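You operate a simulated robot arm through the tools that you are given. There is no shell and no other tool. Be economical: measure what you need, move in short steps, check, and stop when the job is done.

Carry out the task below with a simulated robot arm. There is one attempt and no reset: what you move stays moved.

TASK
Press the table zero key three times.

It is judged by the outcome, as a careful person would: the job done as asked, and still so three seconds after it is handed in. It fails if anything else is knocked over, pushed out of place, dropped, spilled or broken.

THE ROBOT
A 7-joint arm with a two-finger parallel gripper, fixed in place. Base frame: the origin is at the foot of the arm, x ahead of it, y to its left, z up; the work surface is at about z = 28. Lengths are in mm, angles in rad, forces in N, time in s.
With the tool pointing down near the work surface it reaches from about 220 to 600 mm from the base axis. Its first joint turns from -1.152 to 1.152 rad. Payload 2.5 kg.
Tool frame: the origin (TCP) lies between the finger pads and is the grasp point; the fingertips stand 23 mm ahead of it; z points along the fingers, y is the line along which they close. The gripper opens to 94 mm. The fingers are 38 mm wide and 10 mm thick; the gripper's body (54 by 96 mm) begins 39 mm behind the TCP.
Orientation is told as [roll, pitch, yaw] about the base's x, y, z axes, in that order, counted from this pose: with the fingers straight down and closing along the base's y, the tool's x points along the base's -x, its y along +y and its z along -z.

THE INTERFACE
- The arm moves only by the tool arm_command. Its argument "deltas" is a list of rows, each a list of 7 numbers: the turn, a rotation vector about the tool's x, y, z in rad, then the shift along the tool's x, y, z in mm, then the opening, from 0 (shut) to 1 (fully open). In form: [[ax, ay, az, x, y, z, hand], ...]. A call has 1 to 10 rows; each row shifts and turns the commanded pose from where the row before left it, along the tool's axes as they then stand. A row lasts 0.2 s, in which the tool goes at most 50 mm and 0.15 rad; a call with a longer step from one row to the next is refused whole, and so is a gripper value outside its range. A pose out of reach is approached as far as the arm can. The call stops where the force on the tool passes 40 N (or 10 N more than at its start, if that is more) or the arm is blocked; 0.2 s more then pass. The fingers move at their own pace (about 108 mm/s each) and stop on an object; they squeeze with about 33 N. The grip force told is the motor's: it shows also when the fingers shut on nothing. Time passes only in rows, and 0.2 s behind the last, so rows that do not move let the fingers close. It gives the time, the measured TCP pose, the force on the tool (base axes), the opening and the grip force at its end, in the units of the frame above (readings bear some noise), and new pictures: "views" is both (left out), scene, wrist or none.
- Cameras (640 x 400 px; columns grow to the right, rows downward): "scene" is fixed at [90.8, -393.6, 570.6]; the picture's right is [0.99, -0.16, 0.00], its down [-0.07, -0.41, -0.91] and it looks along [0.15, 0.90, -0.41] (base axes); focal length 349 px, centre (320, 200). "wrist" rides on the gripper at [-39, 0, -44] in the tool frame; the picture's right is [0.00, -1.00, 0.00], its down [0.97, 0.00, -0.24] and it looks along [0.24, 0.00, 0.97] (tool axes); focal length 218 px, centre (320, 200).
- measure_at(camera, pixels): there is no depth. For up to 12 entries [column, row, z] of the newest picture of that camera ("zoom" is the newest enlarged one), the place [x, y] in the base frame at which the ray of that pixel passes the height z, good to about 2 mm, but the place of the scene camera against the robot may be out by one fixed shift of up to 18 mm in any direction. No time passes.
- zoom(camera, box): a new picture of the part [left, top, right, bottom] of that camera's present view, enlarged. No time passes.
- close_job(): hands the job in; it is judged then, once.

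Work in short steps. Measure before you move; look again where a grasp or a placing could have gone wrong, and mend it. You have 60 turns and 120 pictures in all, the two below and enlarged ones among them. Open the gripper and draw the arm clear of the work before you hand the job in, unless the task says otherwise; then end with one line.

The tools are called after "Emit:" as name(argument=value, ...) on one line, values as JSON. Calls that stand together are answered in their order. arm_command: Moves the arm, as the interface text tells. Its arguments: {"type":"object","properties":{"deltas":{"type":"array","items":{"type":"array","items":{"type":"number"}}},"views":{"type":"string","enum":["both","scene","wrist","none"]}},"required":["deltas"]} The other tools are called the same way: measure_at (camera, pixels) gives the place at which the rays of pixels pass given heights; zoom (camera, box) takes an enlarged picture of a part of a camera's view; close_job () hands the job in.

At the start:

```text
t: 0.0
tcp_pos: [280.6, 220.8, 300.6]
orientation: [-0.002, 0.001, 0.0]
wrist_force: [-0.1, -0.1, 0.3]
finger_gap: 93.9
grasp_force: 0.1
```

scene: 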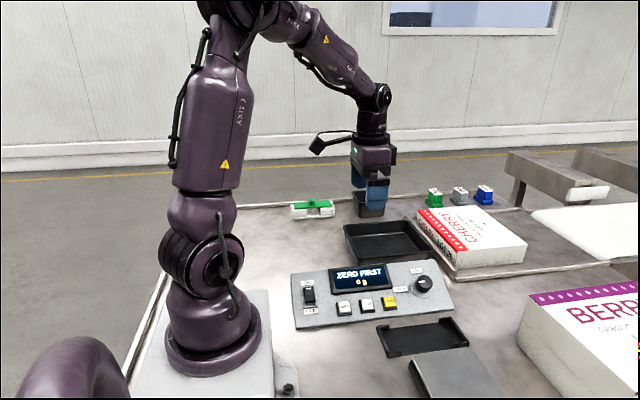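
wrist: 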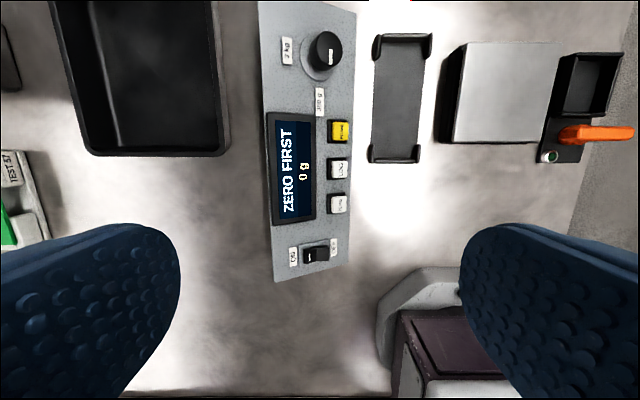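

The panel has three keys (wrist px about (340,131), (338,168), (338,203)). I zoom in to read the labels.

Emit:
zoom(camera="wrist", box=[250, 80, 378, 240])

Emit:
zoom(camera="scene", box=[285, 250, 461, 360])

Emit:
zoom(camera="wrist", box=[430, 30, 640, 170])

```text
2.50 times, centred on (314, 160) of wrist
```

zoom: 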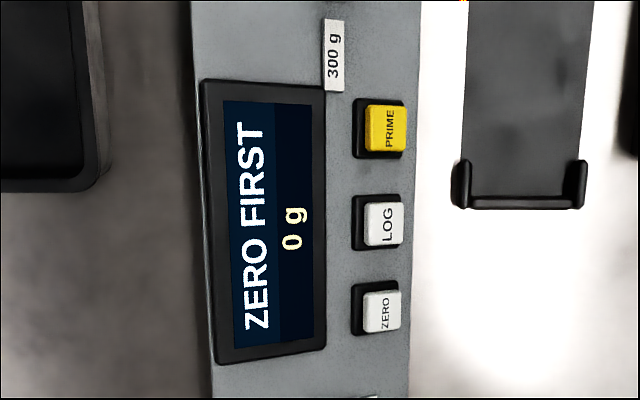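

```text
3.64 times, centred on (373, 305) of scene
```

zoom: 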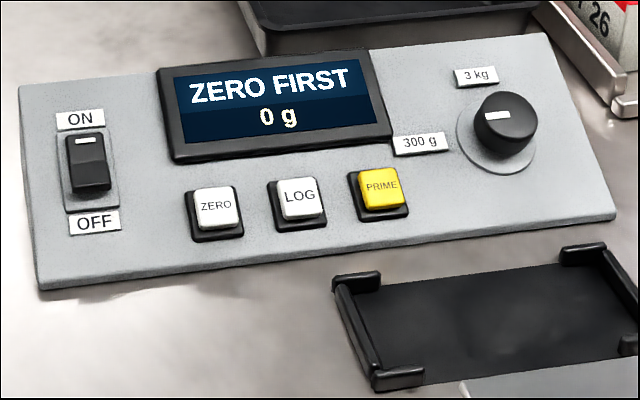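

```text
2.86 times, centred on (535, 100) of wrist
```

zoom: 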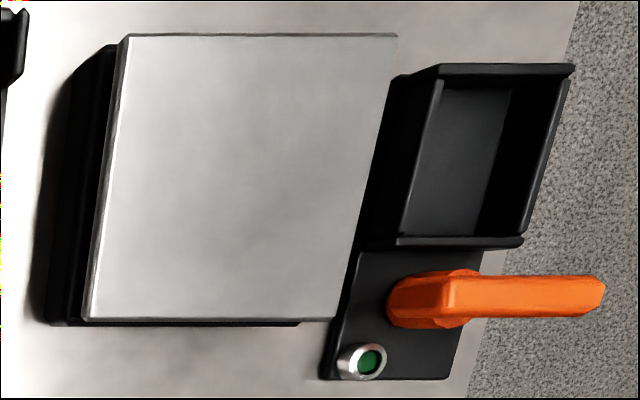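

The ZERO key is at wrist px (338,204) and scene px (344,307). I measure the key and its neighbours at several heights.

Emit:
measure_at(camera="wrist", pixels=[[339, 205, 50], [339, 205, 70], [339, 169, 60], [342, 131, 60], [315, 219, 60], [350, 203, 60], [348, 276, 28], [273, 282, 28], [355, 12, 28], [315, 255, 60], [326, 50, 60], [339, 205, 60]])

Emit:
measure_at(camera="scene", pixels=[[344, 307, 50], [344, 307, 60], [344, 307, 70], [366, 304, 60], [390, 301, 60], [297, 329, 28], [453, 310, 28], [290, 274, 28], [290, 274, 60]])

```text
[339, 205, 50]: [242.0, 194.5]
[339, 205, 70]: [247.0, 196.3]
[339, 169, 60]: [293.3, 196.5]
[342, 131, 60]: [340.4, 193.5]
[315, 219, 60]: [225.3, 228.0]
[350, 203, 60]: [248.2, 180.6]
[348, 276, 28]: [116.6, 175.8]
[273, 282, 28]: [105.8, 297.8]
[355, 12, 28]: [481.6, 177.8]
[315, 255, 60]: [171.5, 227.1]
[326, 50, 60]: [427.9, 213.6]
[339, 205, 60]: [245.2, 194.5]
```

```text
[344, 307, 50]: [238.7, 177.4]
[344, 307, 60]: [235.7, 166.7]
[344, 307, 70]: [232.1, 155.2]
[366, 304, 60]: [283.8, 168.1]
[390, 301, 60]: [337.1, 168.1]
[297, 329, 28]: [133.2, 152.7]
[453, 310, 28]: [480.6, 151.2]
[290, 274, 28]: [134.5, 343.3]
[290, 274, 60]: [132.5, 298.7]
```

The key sits near (245, 195), with 48 mm spacing, so the shut fingers (38 × 20 mm) clear the neighbours. I shut the gripper and go above it.

Emit:
arm_command(deltas=[[0, 0, 0, 12, -9, 30, 0], [0, 0, 0, 12, -9, 30, 0], [0, 0, 0, 11, -8, 30, 0], [0, 0, 0, 0, 0, 30, 0], [0, 0, 0, 0, 0, 0, 0]])

```text
t: 1.2
tcp_pos: [247.1, 193.6, 180.0]
orientation: [0.001, -0.001, 0.0]
wrist_force: [0.0, 0.5, 0.2]
finger_gap: 0.0
grasp_force: 33.5
```

scene: 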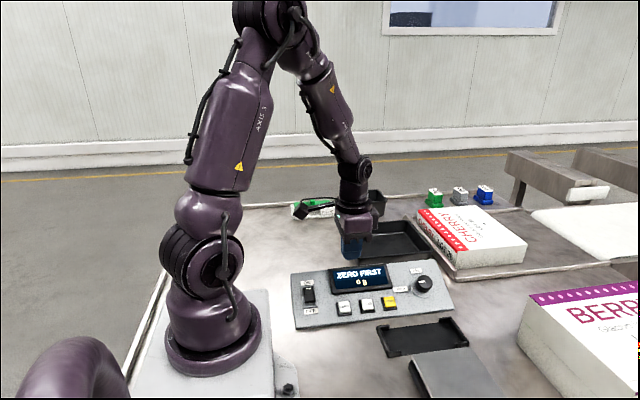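
wrist: 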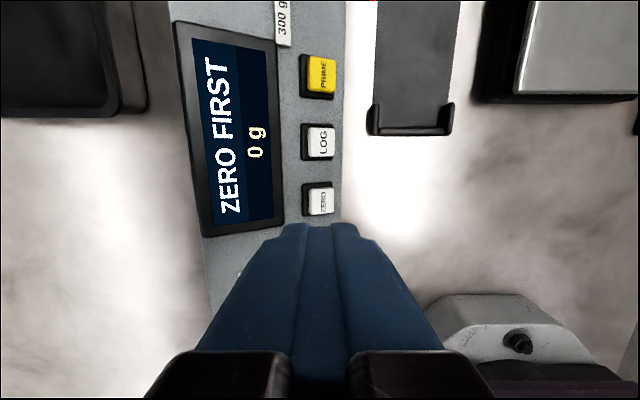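

The key now shows at wrist px (320,202). I re-measure at several heights to triangulate with the first view.

Emit:
measure_at(camera="wrist", pixels=[[320, 202, 40], [320, 202, 50], [320, 202, 60], [320, 202, 70], [320, 142, 60], [320, 77, 60], [283, 215, 60], [320, 142, 50], [320, 77, 50], [308, 202, 55], [333, 202, 55]])

Emit:
zoom(camera="wrist", box=[256, 110, 384, 240])

```text
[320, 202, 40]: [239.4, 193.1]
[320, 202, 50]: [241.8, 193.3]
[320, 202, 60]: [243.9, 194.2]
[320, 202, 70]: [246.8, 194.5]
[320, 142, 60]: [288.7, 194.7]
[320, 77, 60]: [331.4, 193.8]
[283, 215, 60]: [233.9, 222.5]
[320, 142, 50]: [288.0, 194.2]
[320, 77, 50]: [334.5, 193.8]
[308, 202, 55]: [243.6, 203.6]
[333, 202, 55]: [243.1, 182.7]
```

```text
3.08 times, centred on (320, 175) of wrist
```

zoom: 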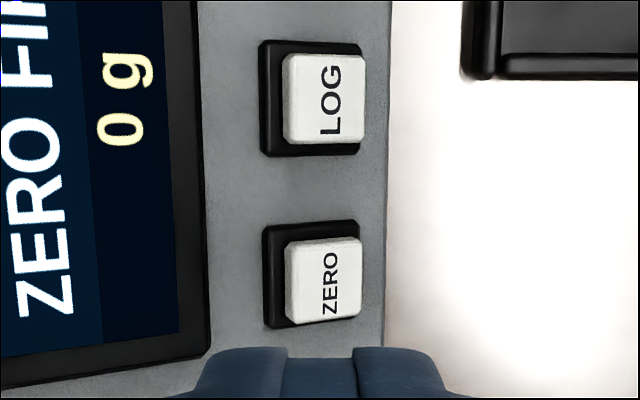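

The panel slopes, at roughly 0.4 rad by triangulation (front edge z≈30, back z≈80), with the key top near z≈50. I shift in −y and down, then tilt the tool to press along the panel's normal.

Emit:
arm_command(deltas=[[0, 0, 0, 3, -11, 20, 0], [0, 0, 0, 0, -11, 20, 0], [-0.14, 0, 0, 0, 0, 0, 0], [-0.13, 0, 0, 0, 0, 0, 0], [-0.13, 0, 0, 0, 0, 0, 0], [0, 0, 0, 0, 0, 0, 0]])

```text
t: 2.6
tcp_pos: [243.7, 171.3, 140.6]
orientation: [0.403, 0.001, 0.001]
wrist_force: [0.1, 0.0, 0.5]
finger_gap: 0.0
grasp_force: 33.5
```

scene: 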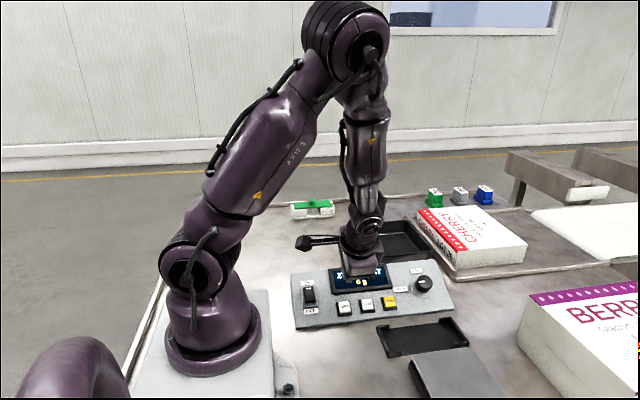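
wrist: 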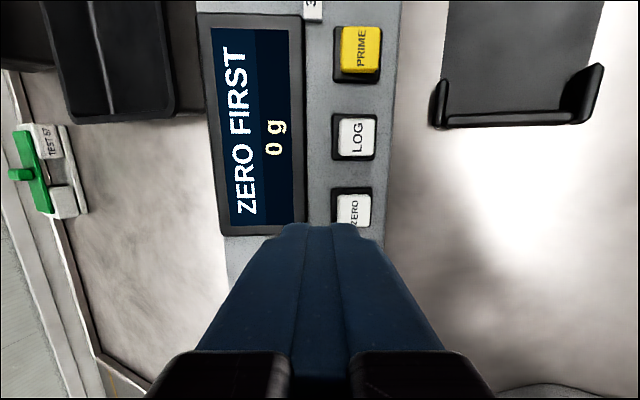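

The key is at about wrist px (355,209), with the fingers centred at 320. I measure this oblique ray to pin down the height (the vertical view gave y≈194).

Emit:
measure_at(camera="wrist", pixels=[[355, 208, 35], [355, 208, 45], [355, 208, 55], [357, 138, 35], [357, 138, 45], [357, 138, 55], [391, 138, 28], [391, 138, 35], [300, 138, 50], [300, 138, 60], [300, 138, 70]])

Emit:
zoom(camera="wrist", box=[290, 100, 418, 240])

```text
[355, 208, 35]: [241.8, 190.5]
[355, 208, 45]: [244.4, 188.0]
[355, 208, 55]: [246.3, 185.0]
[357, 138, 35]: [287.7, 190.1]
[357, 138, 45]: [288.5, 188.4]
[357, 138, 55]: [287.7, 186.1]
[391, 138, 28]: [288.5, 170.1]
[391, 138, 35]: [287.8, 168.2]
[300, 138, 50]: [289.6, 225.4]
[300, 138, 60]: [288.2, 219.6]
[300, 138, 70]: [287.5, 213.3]
```

```text
2.86 times, centred on (354, 170) of wrist
```

zoom: 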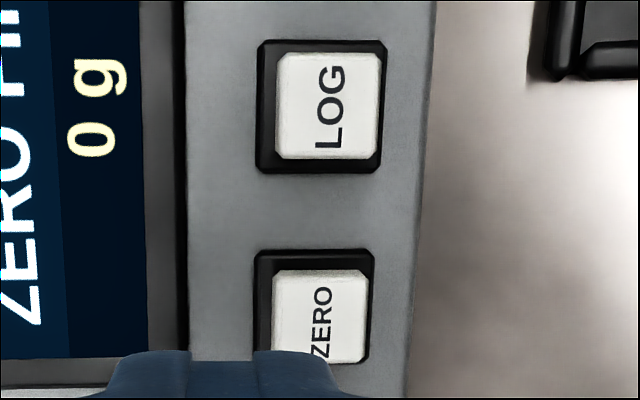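

Triangulation gives a key at about (244, 191, 40). I shift −21.5 along tool y and advance partway (50 of about 75 mm).

Emit:
arm_command(deltas=[[0, 0, 0, 0, -11, 0, 0], [0, 0, 0, 0, -10.5, 0, 0], [0, 0, 0, 0, 0, 25, 0], [0, 0, 0, 0, 0, 25, 0], [0, 0, 0, 0, 0, 0, 0]])

Emit:
zoom(camera="scene", box=[285, 230, 461, 340])

```text
t: 3.8
tcp_pos: [241.9, 173.3, 84.2]
orientation: [0.401, 0.0, 0.0]
wrist_force: [-0.7, 0.5, -0.2]
finger_gap: 0.0
grasp_force: 32.7
```

scene: 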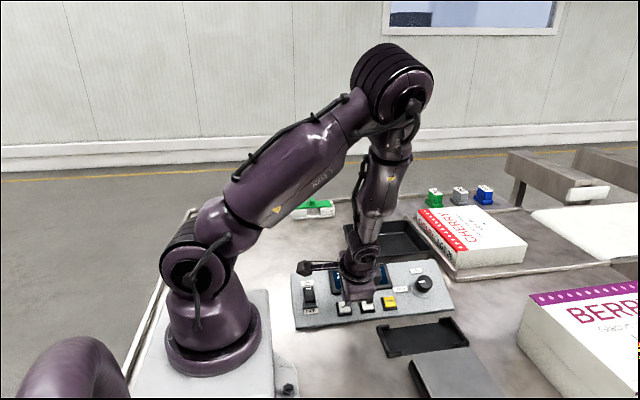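
wrist: 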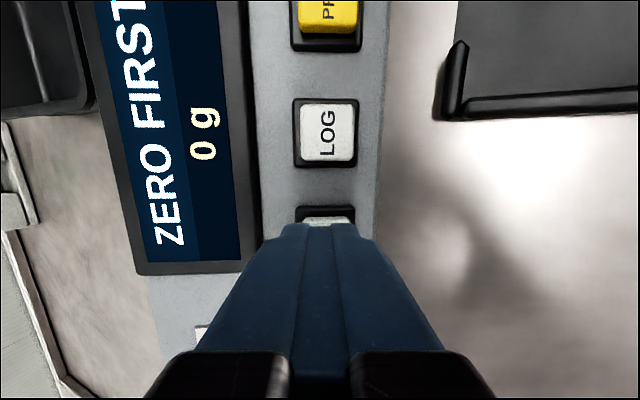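

```text
3.64 times, centred on (373, 285) of scene
```

zoom: 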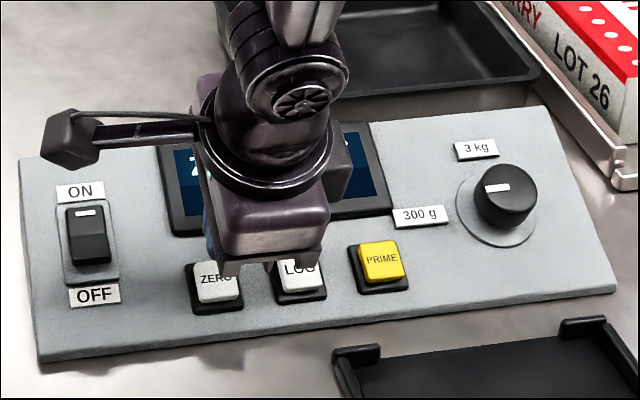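

Lateral alignment is good (key col ≈328 against fingers at 320, about 3 mm). I nudge −2.5 in y, +2 in x, and advance slowly.

Emit:
arm_command(deltas=[[0, 0, 0, -2, -2.5, 4, 0], [0, 0, 0, 0, 0, 4, 0], [0, 0, 0, 0, 0, 3, 0], [0, 0, 0, 0, 0, 2, 0], [0, 0, 0, 0, 0, 0, 0]], views="wrist")

```text
t: 5.0
tcp_pos: [243.6, 176.9, 72.8]
orientation: [0.398, 0.001, 0.0]
wrist_force: [-0.2, -0.5, 0.1]
finger_gap: 0.1
grasp_force: 33.1
```

wrist: 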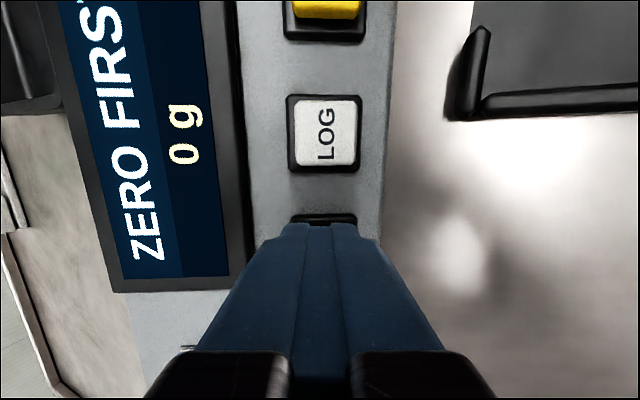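

The tip is at z≈51.6, with no contact yet. I continue in 1.5 mm steps, watching the force.

Emit:
arm_command(deltas=[[0, 0, 0, 0, 0, 1.5, 0], [0, 0, 0, 0, 0, 1.5, 0], [0, 0, 0, 0, 0, 1.5, 0], [0, 0, 0, 0, 0, 1.5, 0]], views="wrist")

```text
t: 6.0
tcp_pos: [245.2, 177.2, 67.7]
orientation: [0.401, -0.001, 0.0]
wrist_force: [0.0, 0.2, -0.2]
finger_gap: 0.0
grasp_force: 33.0
```

wrist: 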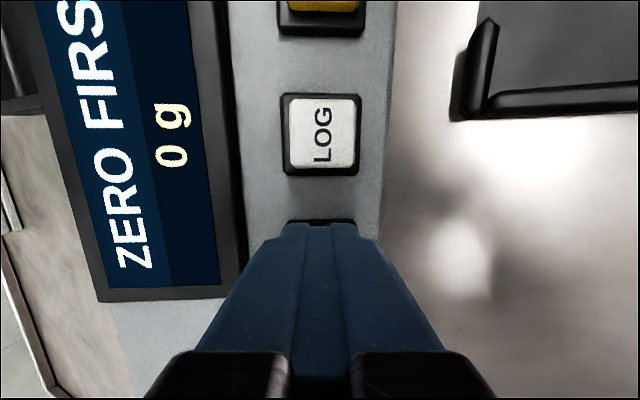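

Still free and well centred (frame cols 283–358). I continue.

Emit:
arm_command(deltas=[[0, 0, 0, 0, 0, 1, 0], [0, 0, 0, 0, 0, 1, 0], [0, 0, 0, 0, 0, 1, 0], [0, 0, 0, 0, 0, 1, 0]], views="wrist")

```text
t: 7.0
tcp_pos: [245.9, 178.3, 62.9]
orientation: [0.401, 0.002, 0.001]
wrist_force: [-0.1, -0.4, 0.3]
finger_gap: 0.1
grasp_force: 33.2
```

wrist: 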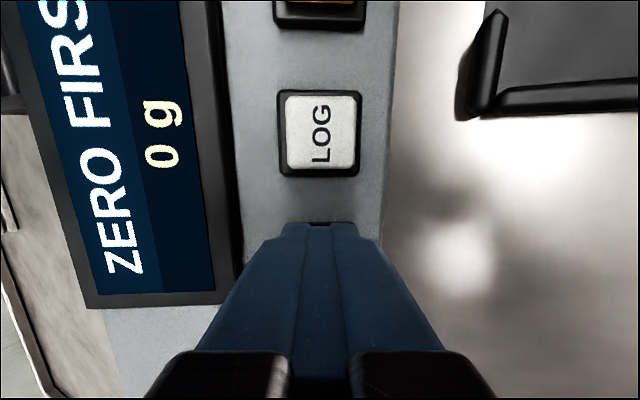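

Tip at z≈41.7, still free. I continue.

Emit:
arm_command(deltas=[[0, 0, 0, 0, 0, 1, 0], [0, 0, 0, 0, 0, 1, 0], [0, 0, 0, 0, 0, 1, 0], [0, 0, 0, 0, 0, 1, 0]], views="both")

```text
t: 8.0
tcp_pos: [245.6, 179.9, 59.0]
orientation: [0.399, -0.001, 0.0]
wrist_force: [-0.4, 0.6, 0.2]
finger_gap: 0.1
grasp_force: 32.9
```

scene: 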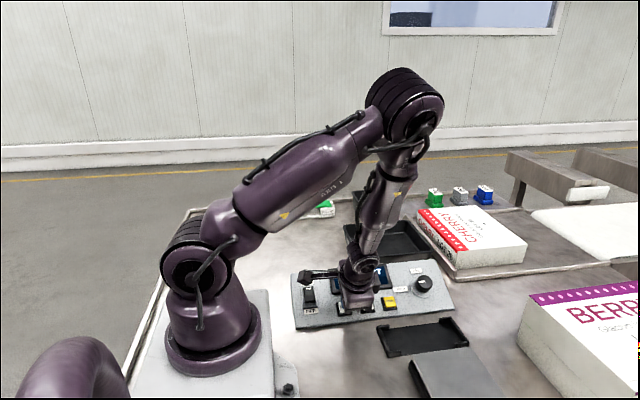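
wrist: 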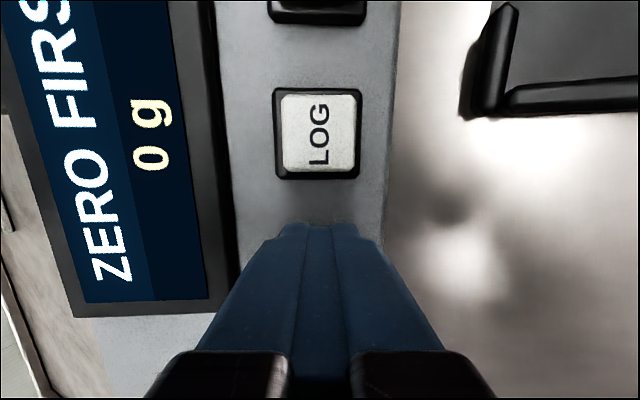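

No force yet; tip z≈37.8. I keep creeping.

Emit:
arm_command(deltas=[[0, 0, 0, 0, 0, 1, 0], [0, 0, 0, 0, 0, 1, 0]], views="wrist")

```text
t: 8.6
tcp_pos: [245.6, 182.1, 57.5]
orientation: [0.397, -0.001, -0.001]
wrist_force: [-0.2, -1.3, 0.9]
finger_gap: 0.0
grasp_force: 33.4
```

wrist: 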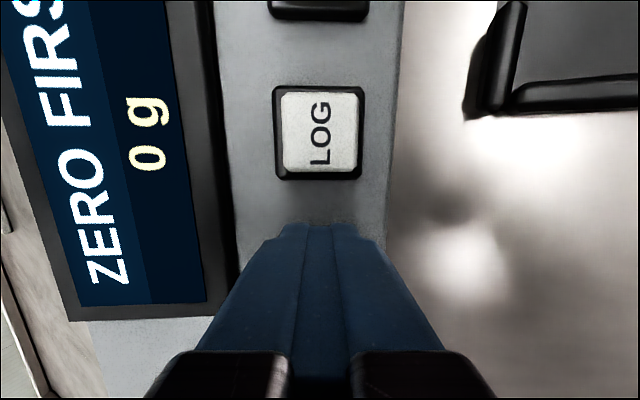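

First hint of contact force (about 1.5 N along the normal). I continue gently.

Emit:
arm_command(deltas=[[0, 0, 0, 0, 0, 0.7, 0], [0, 0, 0, 0, 0, 0.7, 0]], views="wrist")

```text
t: 9.2
tcp_pos: [244.4, 181.0, 56.5]
orientation: [0.399, 0.0, 0.001]
wrist_force: [0.0, -0.1, 0.0]
finger_gap: 0.0
grasp_force: 33.3
```

wrist: 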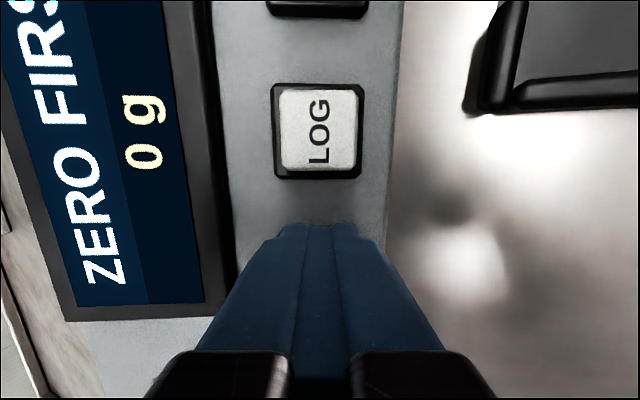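

Still free. I check the depth from the LOG key (known x≈288) in the current view.

Emit:
measure_at(camera="wrist", pixels=[[320, 130, 20], [320, 130, 30], [320, 130, 40], [320, 90, 20], [320, 90, 30], [320, 90, 40], [320, 172, 20], [320, 172, 30], [320, 172, 40], [281, 130, 30], [357, 130, 30]])

Emit:
zoom(camera="scene", box=[290, 250, 418, 340])

Emit:
zoom(camera="wrist", box=[250, 70, 390, 260])

```text
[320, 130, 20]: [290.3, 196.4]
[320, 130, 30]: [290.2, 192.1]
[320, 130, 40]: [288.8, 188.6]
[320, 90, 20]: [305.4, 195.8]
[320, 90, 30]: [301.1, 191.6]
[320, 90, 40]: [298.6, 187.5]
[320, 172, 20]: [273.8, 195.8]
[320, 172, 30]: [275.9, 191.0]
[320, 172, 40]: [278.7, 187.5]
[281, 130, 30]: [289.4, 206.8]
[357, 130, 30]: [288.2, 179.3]
```

```text
4.44 times, centred on (354, 295) of scene
```

zoom: 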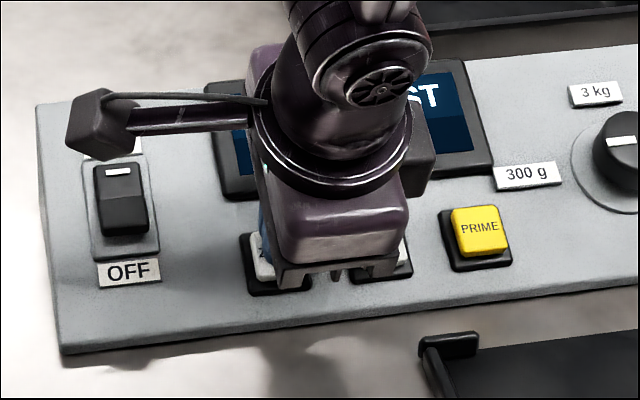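

```text
2.11 times, centred on (320, 165) of wrist
```

zoom: 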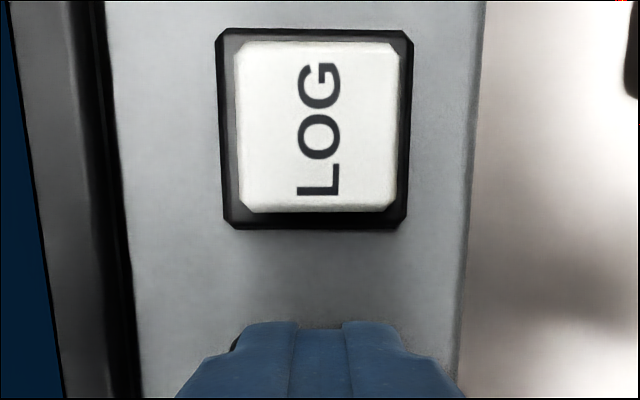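

By LOG key size, the key tops sit around z≈33–36, and the tip is at about 35, so contact is imminent. I creep on.

Emit:
arm_command(deltas=[[0, 0, 0, 0, 0, 0.7, 0], [0, 0, 0, 0, 0, 0.7, 0], [0, 0, 0, 0, 0, 0.6, 0]], views="wrist")

```text
t: 10.0
tcp_pos: [246.0, 181.6, 54.7]
orientation: [0.401, 0.0, -0.001]
wrist_force: [-0.5, -0.8, 1.0]
finger_gap: 0.2
grasp_force: 33.2
```

wrist: 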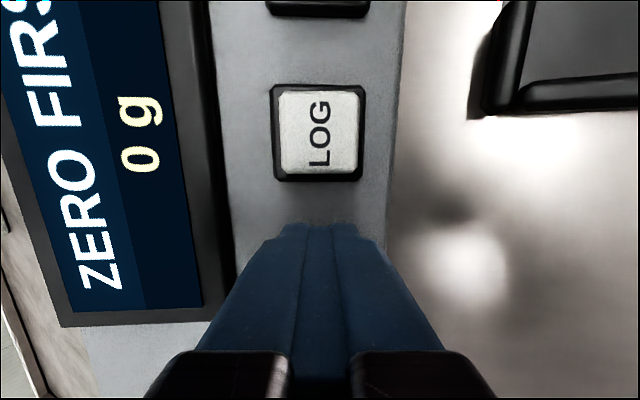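

Force about 1.2 N along the normal, possibly contact. I continue.

Emit:
arm_command(deltas=[[0, 0, 0, 0, 0, 0.5, 0], [0, 0, 0, 0, 0, 0.5, 0]], views="wrist")

```text
t: 10.6
tcp_pos: [246.0, 181.8, 53.7]
orientation: [0.401, -0.001, 0.0]
wrist_force: [0.3, -1.6, 1.1]
finger_gap: 0.2
grasp_force: 32.5
```

wrist: 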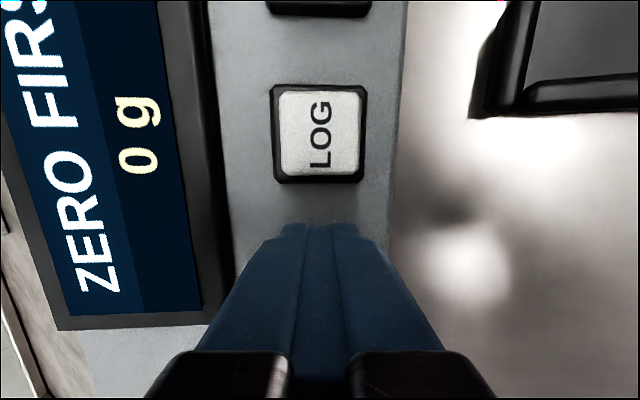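

In contact now (about 1.7 N). I push on slowly, looking for the force rise or bottom.

Emit:
arm_command(deltas=[[0, 0, 0, 0, 0, 0.5, 0], [0, 0, 0, 0, 0, 0.5, 0]], views="wrist")

```text
t: 11.2
tcp_pos: [247.0, 184.5, 52.8]
orientation: [0.401, 0.001, 0.0]
wrist_force: [1.2, 0.0, 0.2]
finger_gap: 0.0
grasp_force: 33.3
```

wrist: 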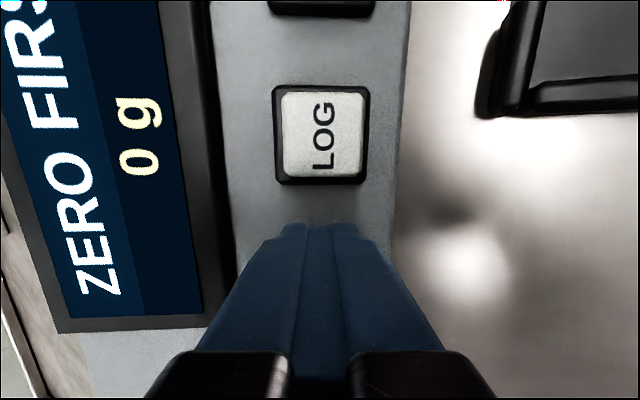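

Force readings are noisy; I continue with slightly larger steps.

Emit:
arm_command(deltas=[[0, 0, 0, 0, 0, 0.7, 0], [0, 0, 0, 0, 0, 0.7, 0]], views="wrist")

```text
t: 11.8
tcp_pos: [246.5, 183.7, 52.0]
orientation: [0.402, 0.0, 0.0]
wrist_force: [-1.3, 0.6, 1.9]
finger_gap: 0.0
grasp_force: 32.9
```

wrist: 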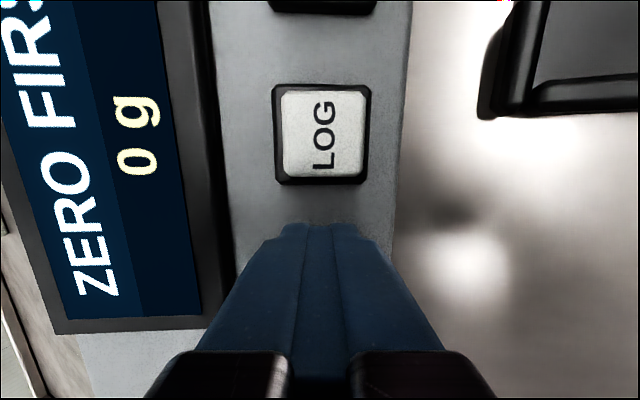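

Force z ≈1.9 N. I continue.

Emit:
arm_command(deltas=[[0, 0, 0, 0, 0, 0.8, 0], [0, 0, 0, 0, 0, 0.8, 0]], views="both")

```text
t: 12.4
tcp_pos: [246.7, 184.5, 50.4]
orientation: [0.399, 0.0, 0.0]
wrist_force: [-2.0, -1.5, 1.5]
finger_gap: 0.2
grasp_force: 32.3
```

scene: 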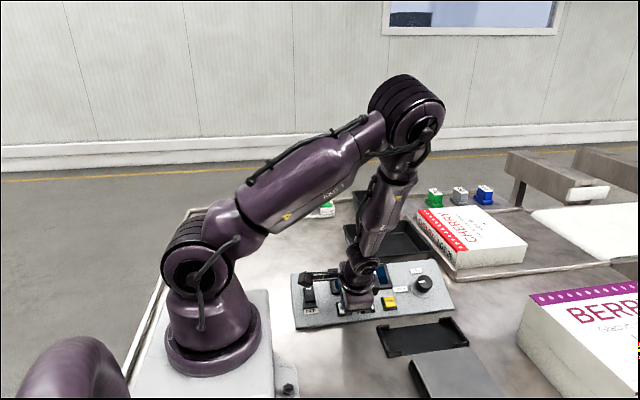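
wrist: 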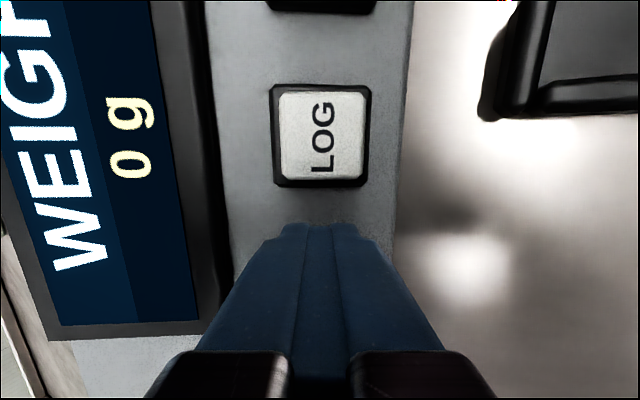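

The display changed to "WEIGH…", so the first press registered. I retract 10 mm to release fully.

Emit:
arm_command(deltas=[[0, 0, 0, 0, 0, -5, 0], [0, 0, 0, 0, 0, -5, 0], [0, 0, 0, 0, 0, 0, 0], [0, 0, 0, 0, 0, 0, 0]], views="wrist")

```text
t: 13.4
tcp_pos: [245.9, 179.6, 60.3]
orientation: [0.4, -0.001, 0.0]
wrist_force: [-0.2, 0.8, 0.2]
finger_gap: 0.2
grasp_force: 33.1
```

wrist: 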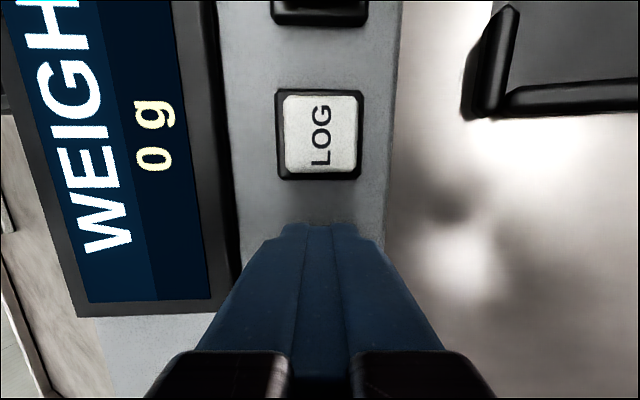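

Released. Second press: the same stroke plus 1 mm for margin, with a short hold.

Emit:
arm_command(deltas=[[0, 0, 0, 0, 0, 4, 0], [0, 0, 0, 0, 0, 2, 0], [0, 0, 0, 0, 0, 1.5, 0], [0, 0, 0, 0, 0, 1, 0], [0, 0, 0, 0, 0, 1, 0], [0, 0, 0, 0, 0, 0.7, 0], [0, 0, 0, 0, 0, 0.8, 0], [0, 0, 0, 0, 0, 0, 0]], views="wrist")

```text
t: 15.2
tcp_pos: [246.8, 185.3, 49.3]
orientation: [0.398, 0.001, -0.001]
wrist_force: [0.2, -1.8, 4.5]
finger_gap: 0.2
grasp_force: 33.3
```

wrist: 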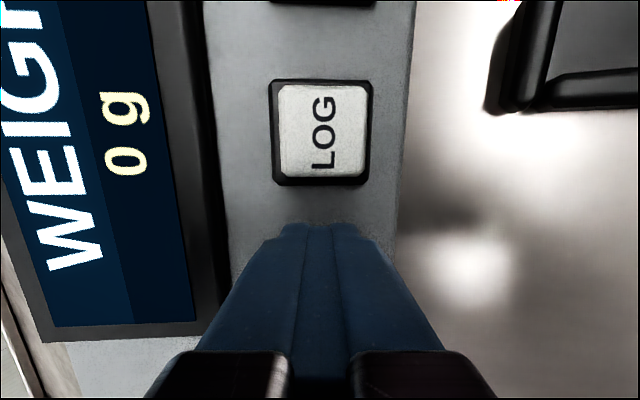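

The key is pressed with 4.8 N at z 49.3, deeper than the first press. I release.

Emit:
arm_command(deltas=[[0, 0, 0, 0, 0, -5, 0], [0, 0, 0, 0, 0, -6, 0], [0, 0, 0, 0, 0, 0, 0], [0, 0, 0, 0, 0, 0, 0]], views="wrist")

```text
t: 16.2
tcp_pos: [245.7, 180.8, 58.8]
orientation: [0.399, 0.001, 0.0]
wrist_force: [0.6, 0.3, -0.2]
finger_gap: 0.0
grasp_force: 33.0
```

wrist: 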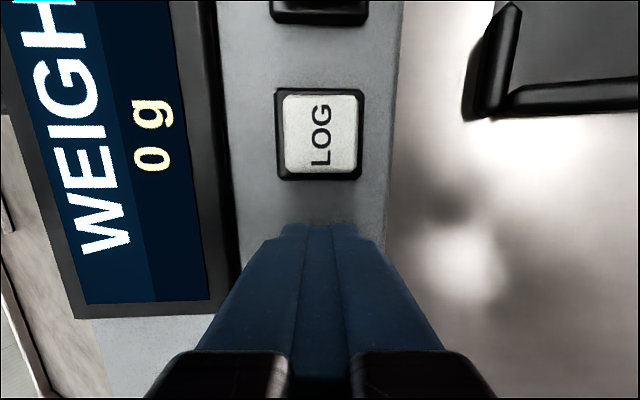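

Released. Third press, the same stroke.

Emit:
arm_command(deltas=[[0, 0, 0, 0, 0, 4, 0], [0, 0, 0, 0, 0, 2, 0], [0, 0, 0, 0, 0, 1.5, 0], [0, 0, 0, 0, 0, 1, 0], [0, 0, 0, 0, 0, 1, 0], [0, 0, 0, 0, 0, 0.7, 0], [0, 0, 0, 0, 0, 0.8, 0], [0, 0, 0, 0, 0, 0, 0]], views="wrist")

```text
t: 18.0
tcp_pos: [245.7, 184.2, 48.4]
orientation: [0.399, 0.0, 0.001]
wrist_force: [-0.5, 0.1, 3.5]
finger_gap: 0.3
grasp_force: 33.0
```

wrist: 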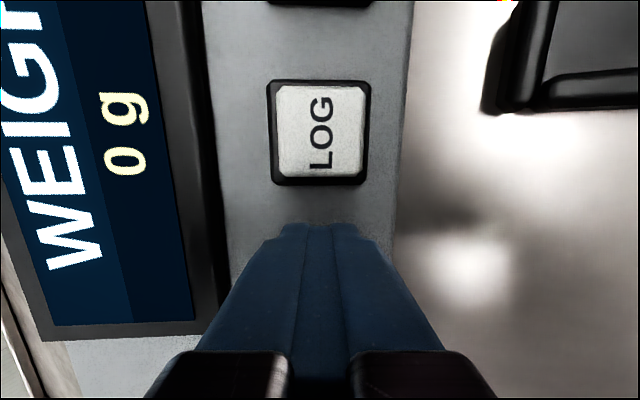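

Pressed a third time (z 48.4, 3.5 N). I withdraw along the tool axis, level the tool and open the gripper up high.

Emit:
arm_command(deltas=[[0, 0, 0, 0, 0, -10, 0], [0, 0, 0, 0, 0, -30, 0], [0, 0, 0, 0, 0, -40, 0], [0, 0, 0, 0, 0, -40, 0], [0.14, 0, 0, 0, 0, -20, 0], [0.13, 0, 0, 0, 0, -20, 0.5], [0.13, 0, 0, 0, 0, -20, 1], [0, 0, 0, 0, 0, 0, 1], [0, 0, 0, 0, 0, 0, 1]])

Emit:
zoom(camera="scene", box=[285, 250, 461, 360])

```text
t: 20.0
tcp_pos: [246.6, 123.6, 215.8]
orientation: [0.001, 0.0, 0.0]
wrist_force: [0.7, 0.0, 0.9]
finger_gap: 94.0
grasp_force: 0.1
```

scene: 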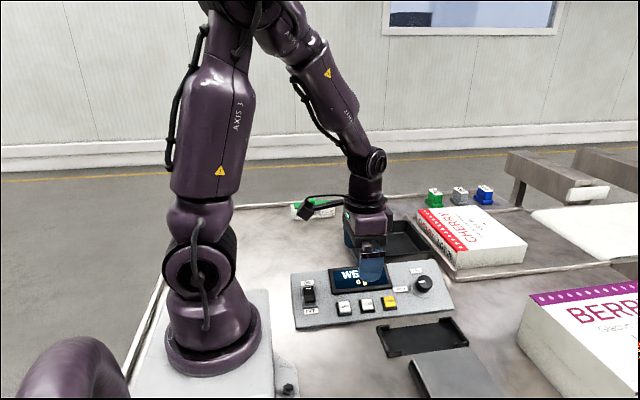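
wrist: 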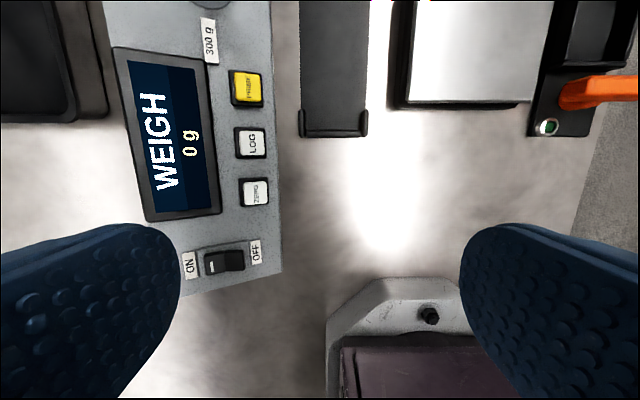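

```text
3.64 times, centred on (373, 305) of scene
```

zoom: 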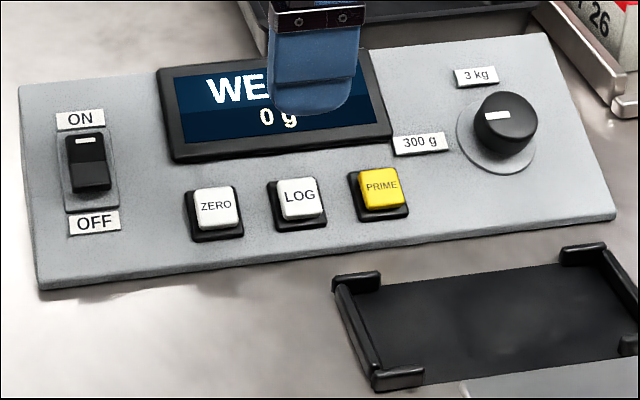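

The panel is undisturbed, the ZERO key is back up, and the display reads WEIGH 0 g. The arm is clear, so I hand in.

Emit:
close_job()

```text
The job is handed in.
```

I pressed the ZERO key three times, releasing it fully after each press. The display confirmed the first press by changing from ZERO FIRST to WEIGH. It didn't change again, so I'm counting the second and third from going at least as deep as the first, with 3.5–5 N of force. Nothing else was moved, and the arm is drawn clear with the gripper open.
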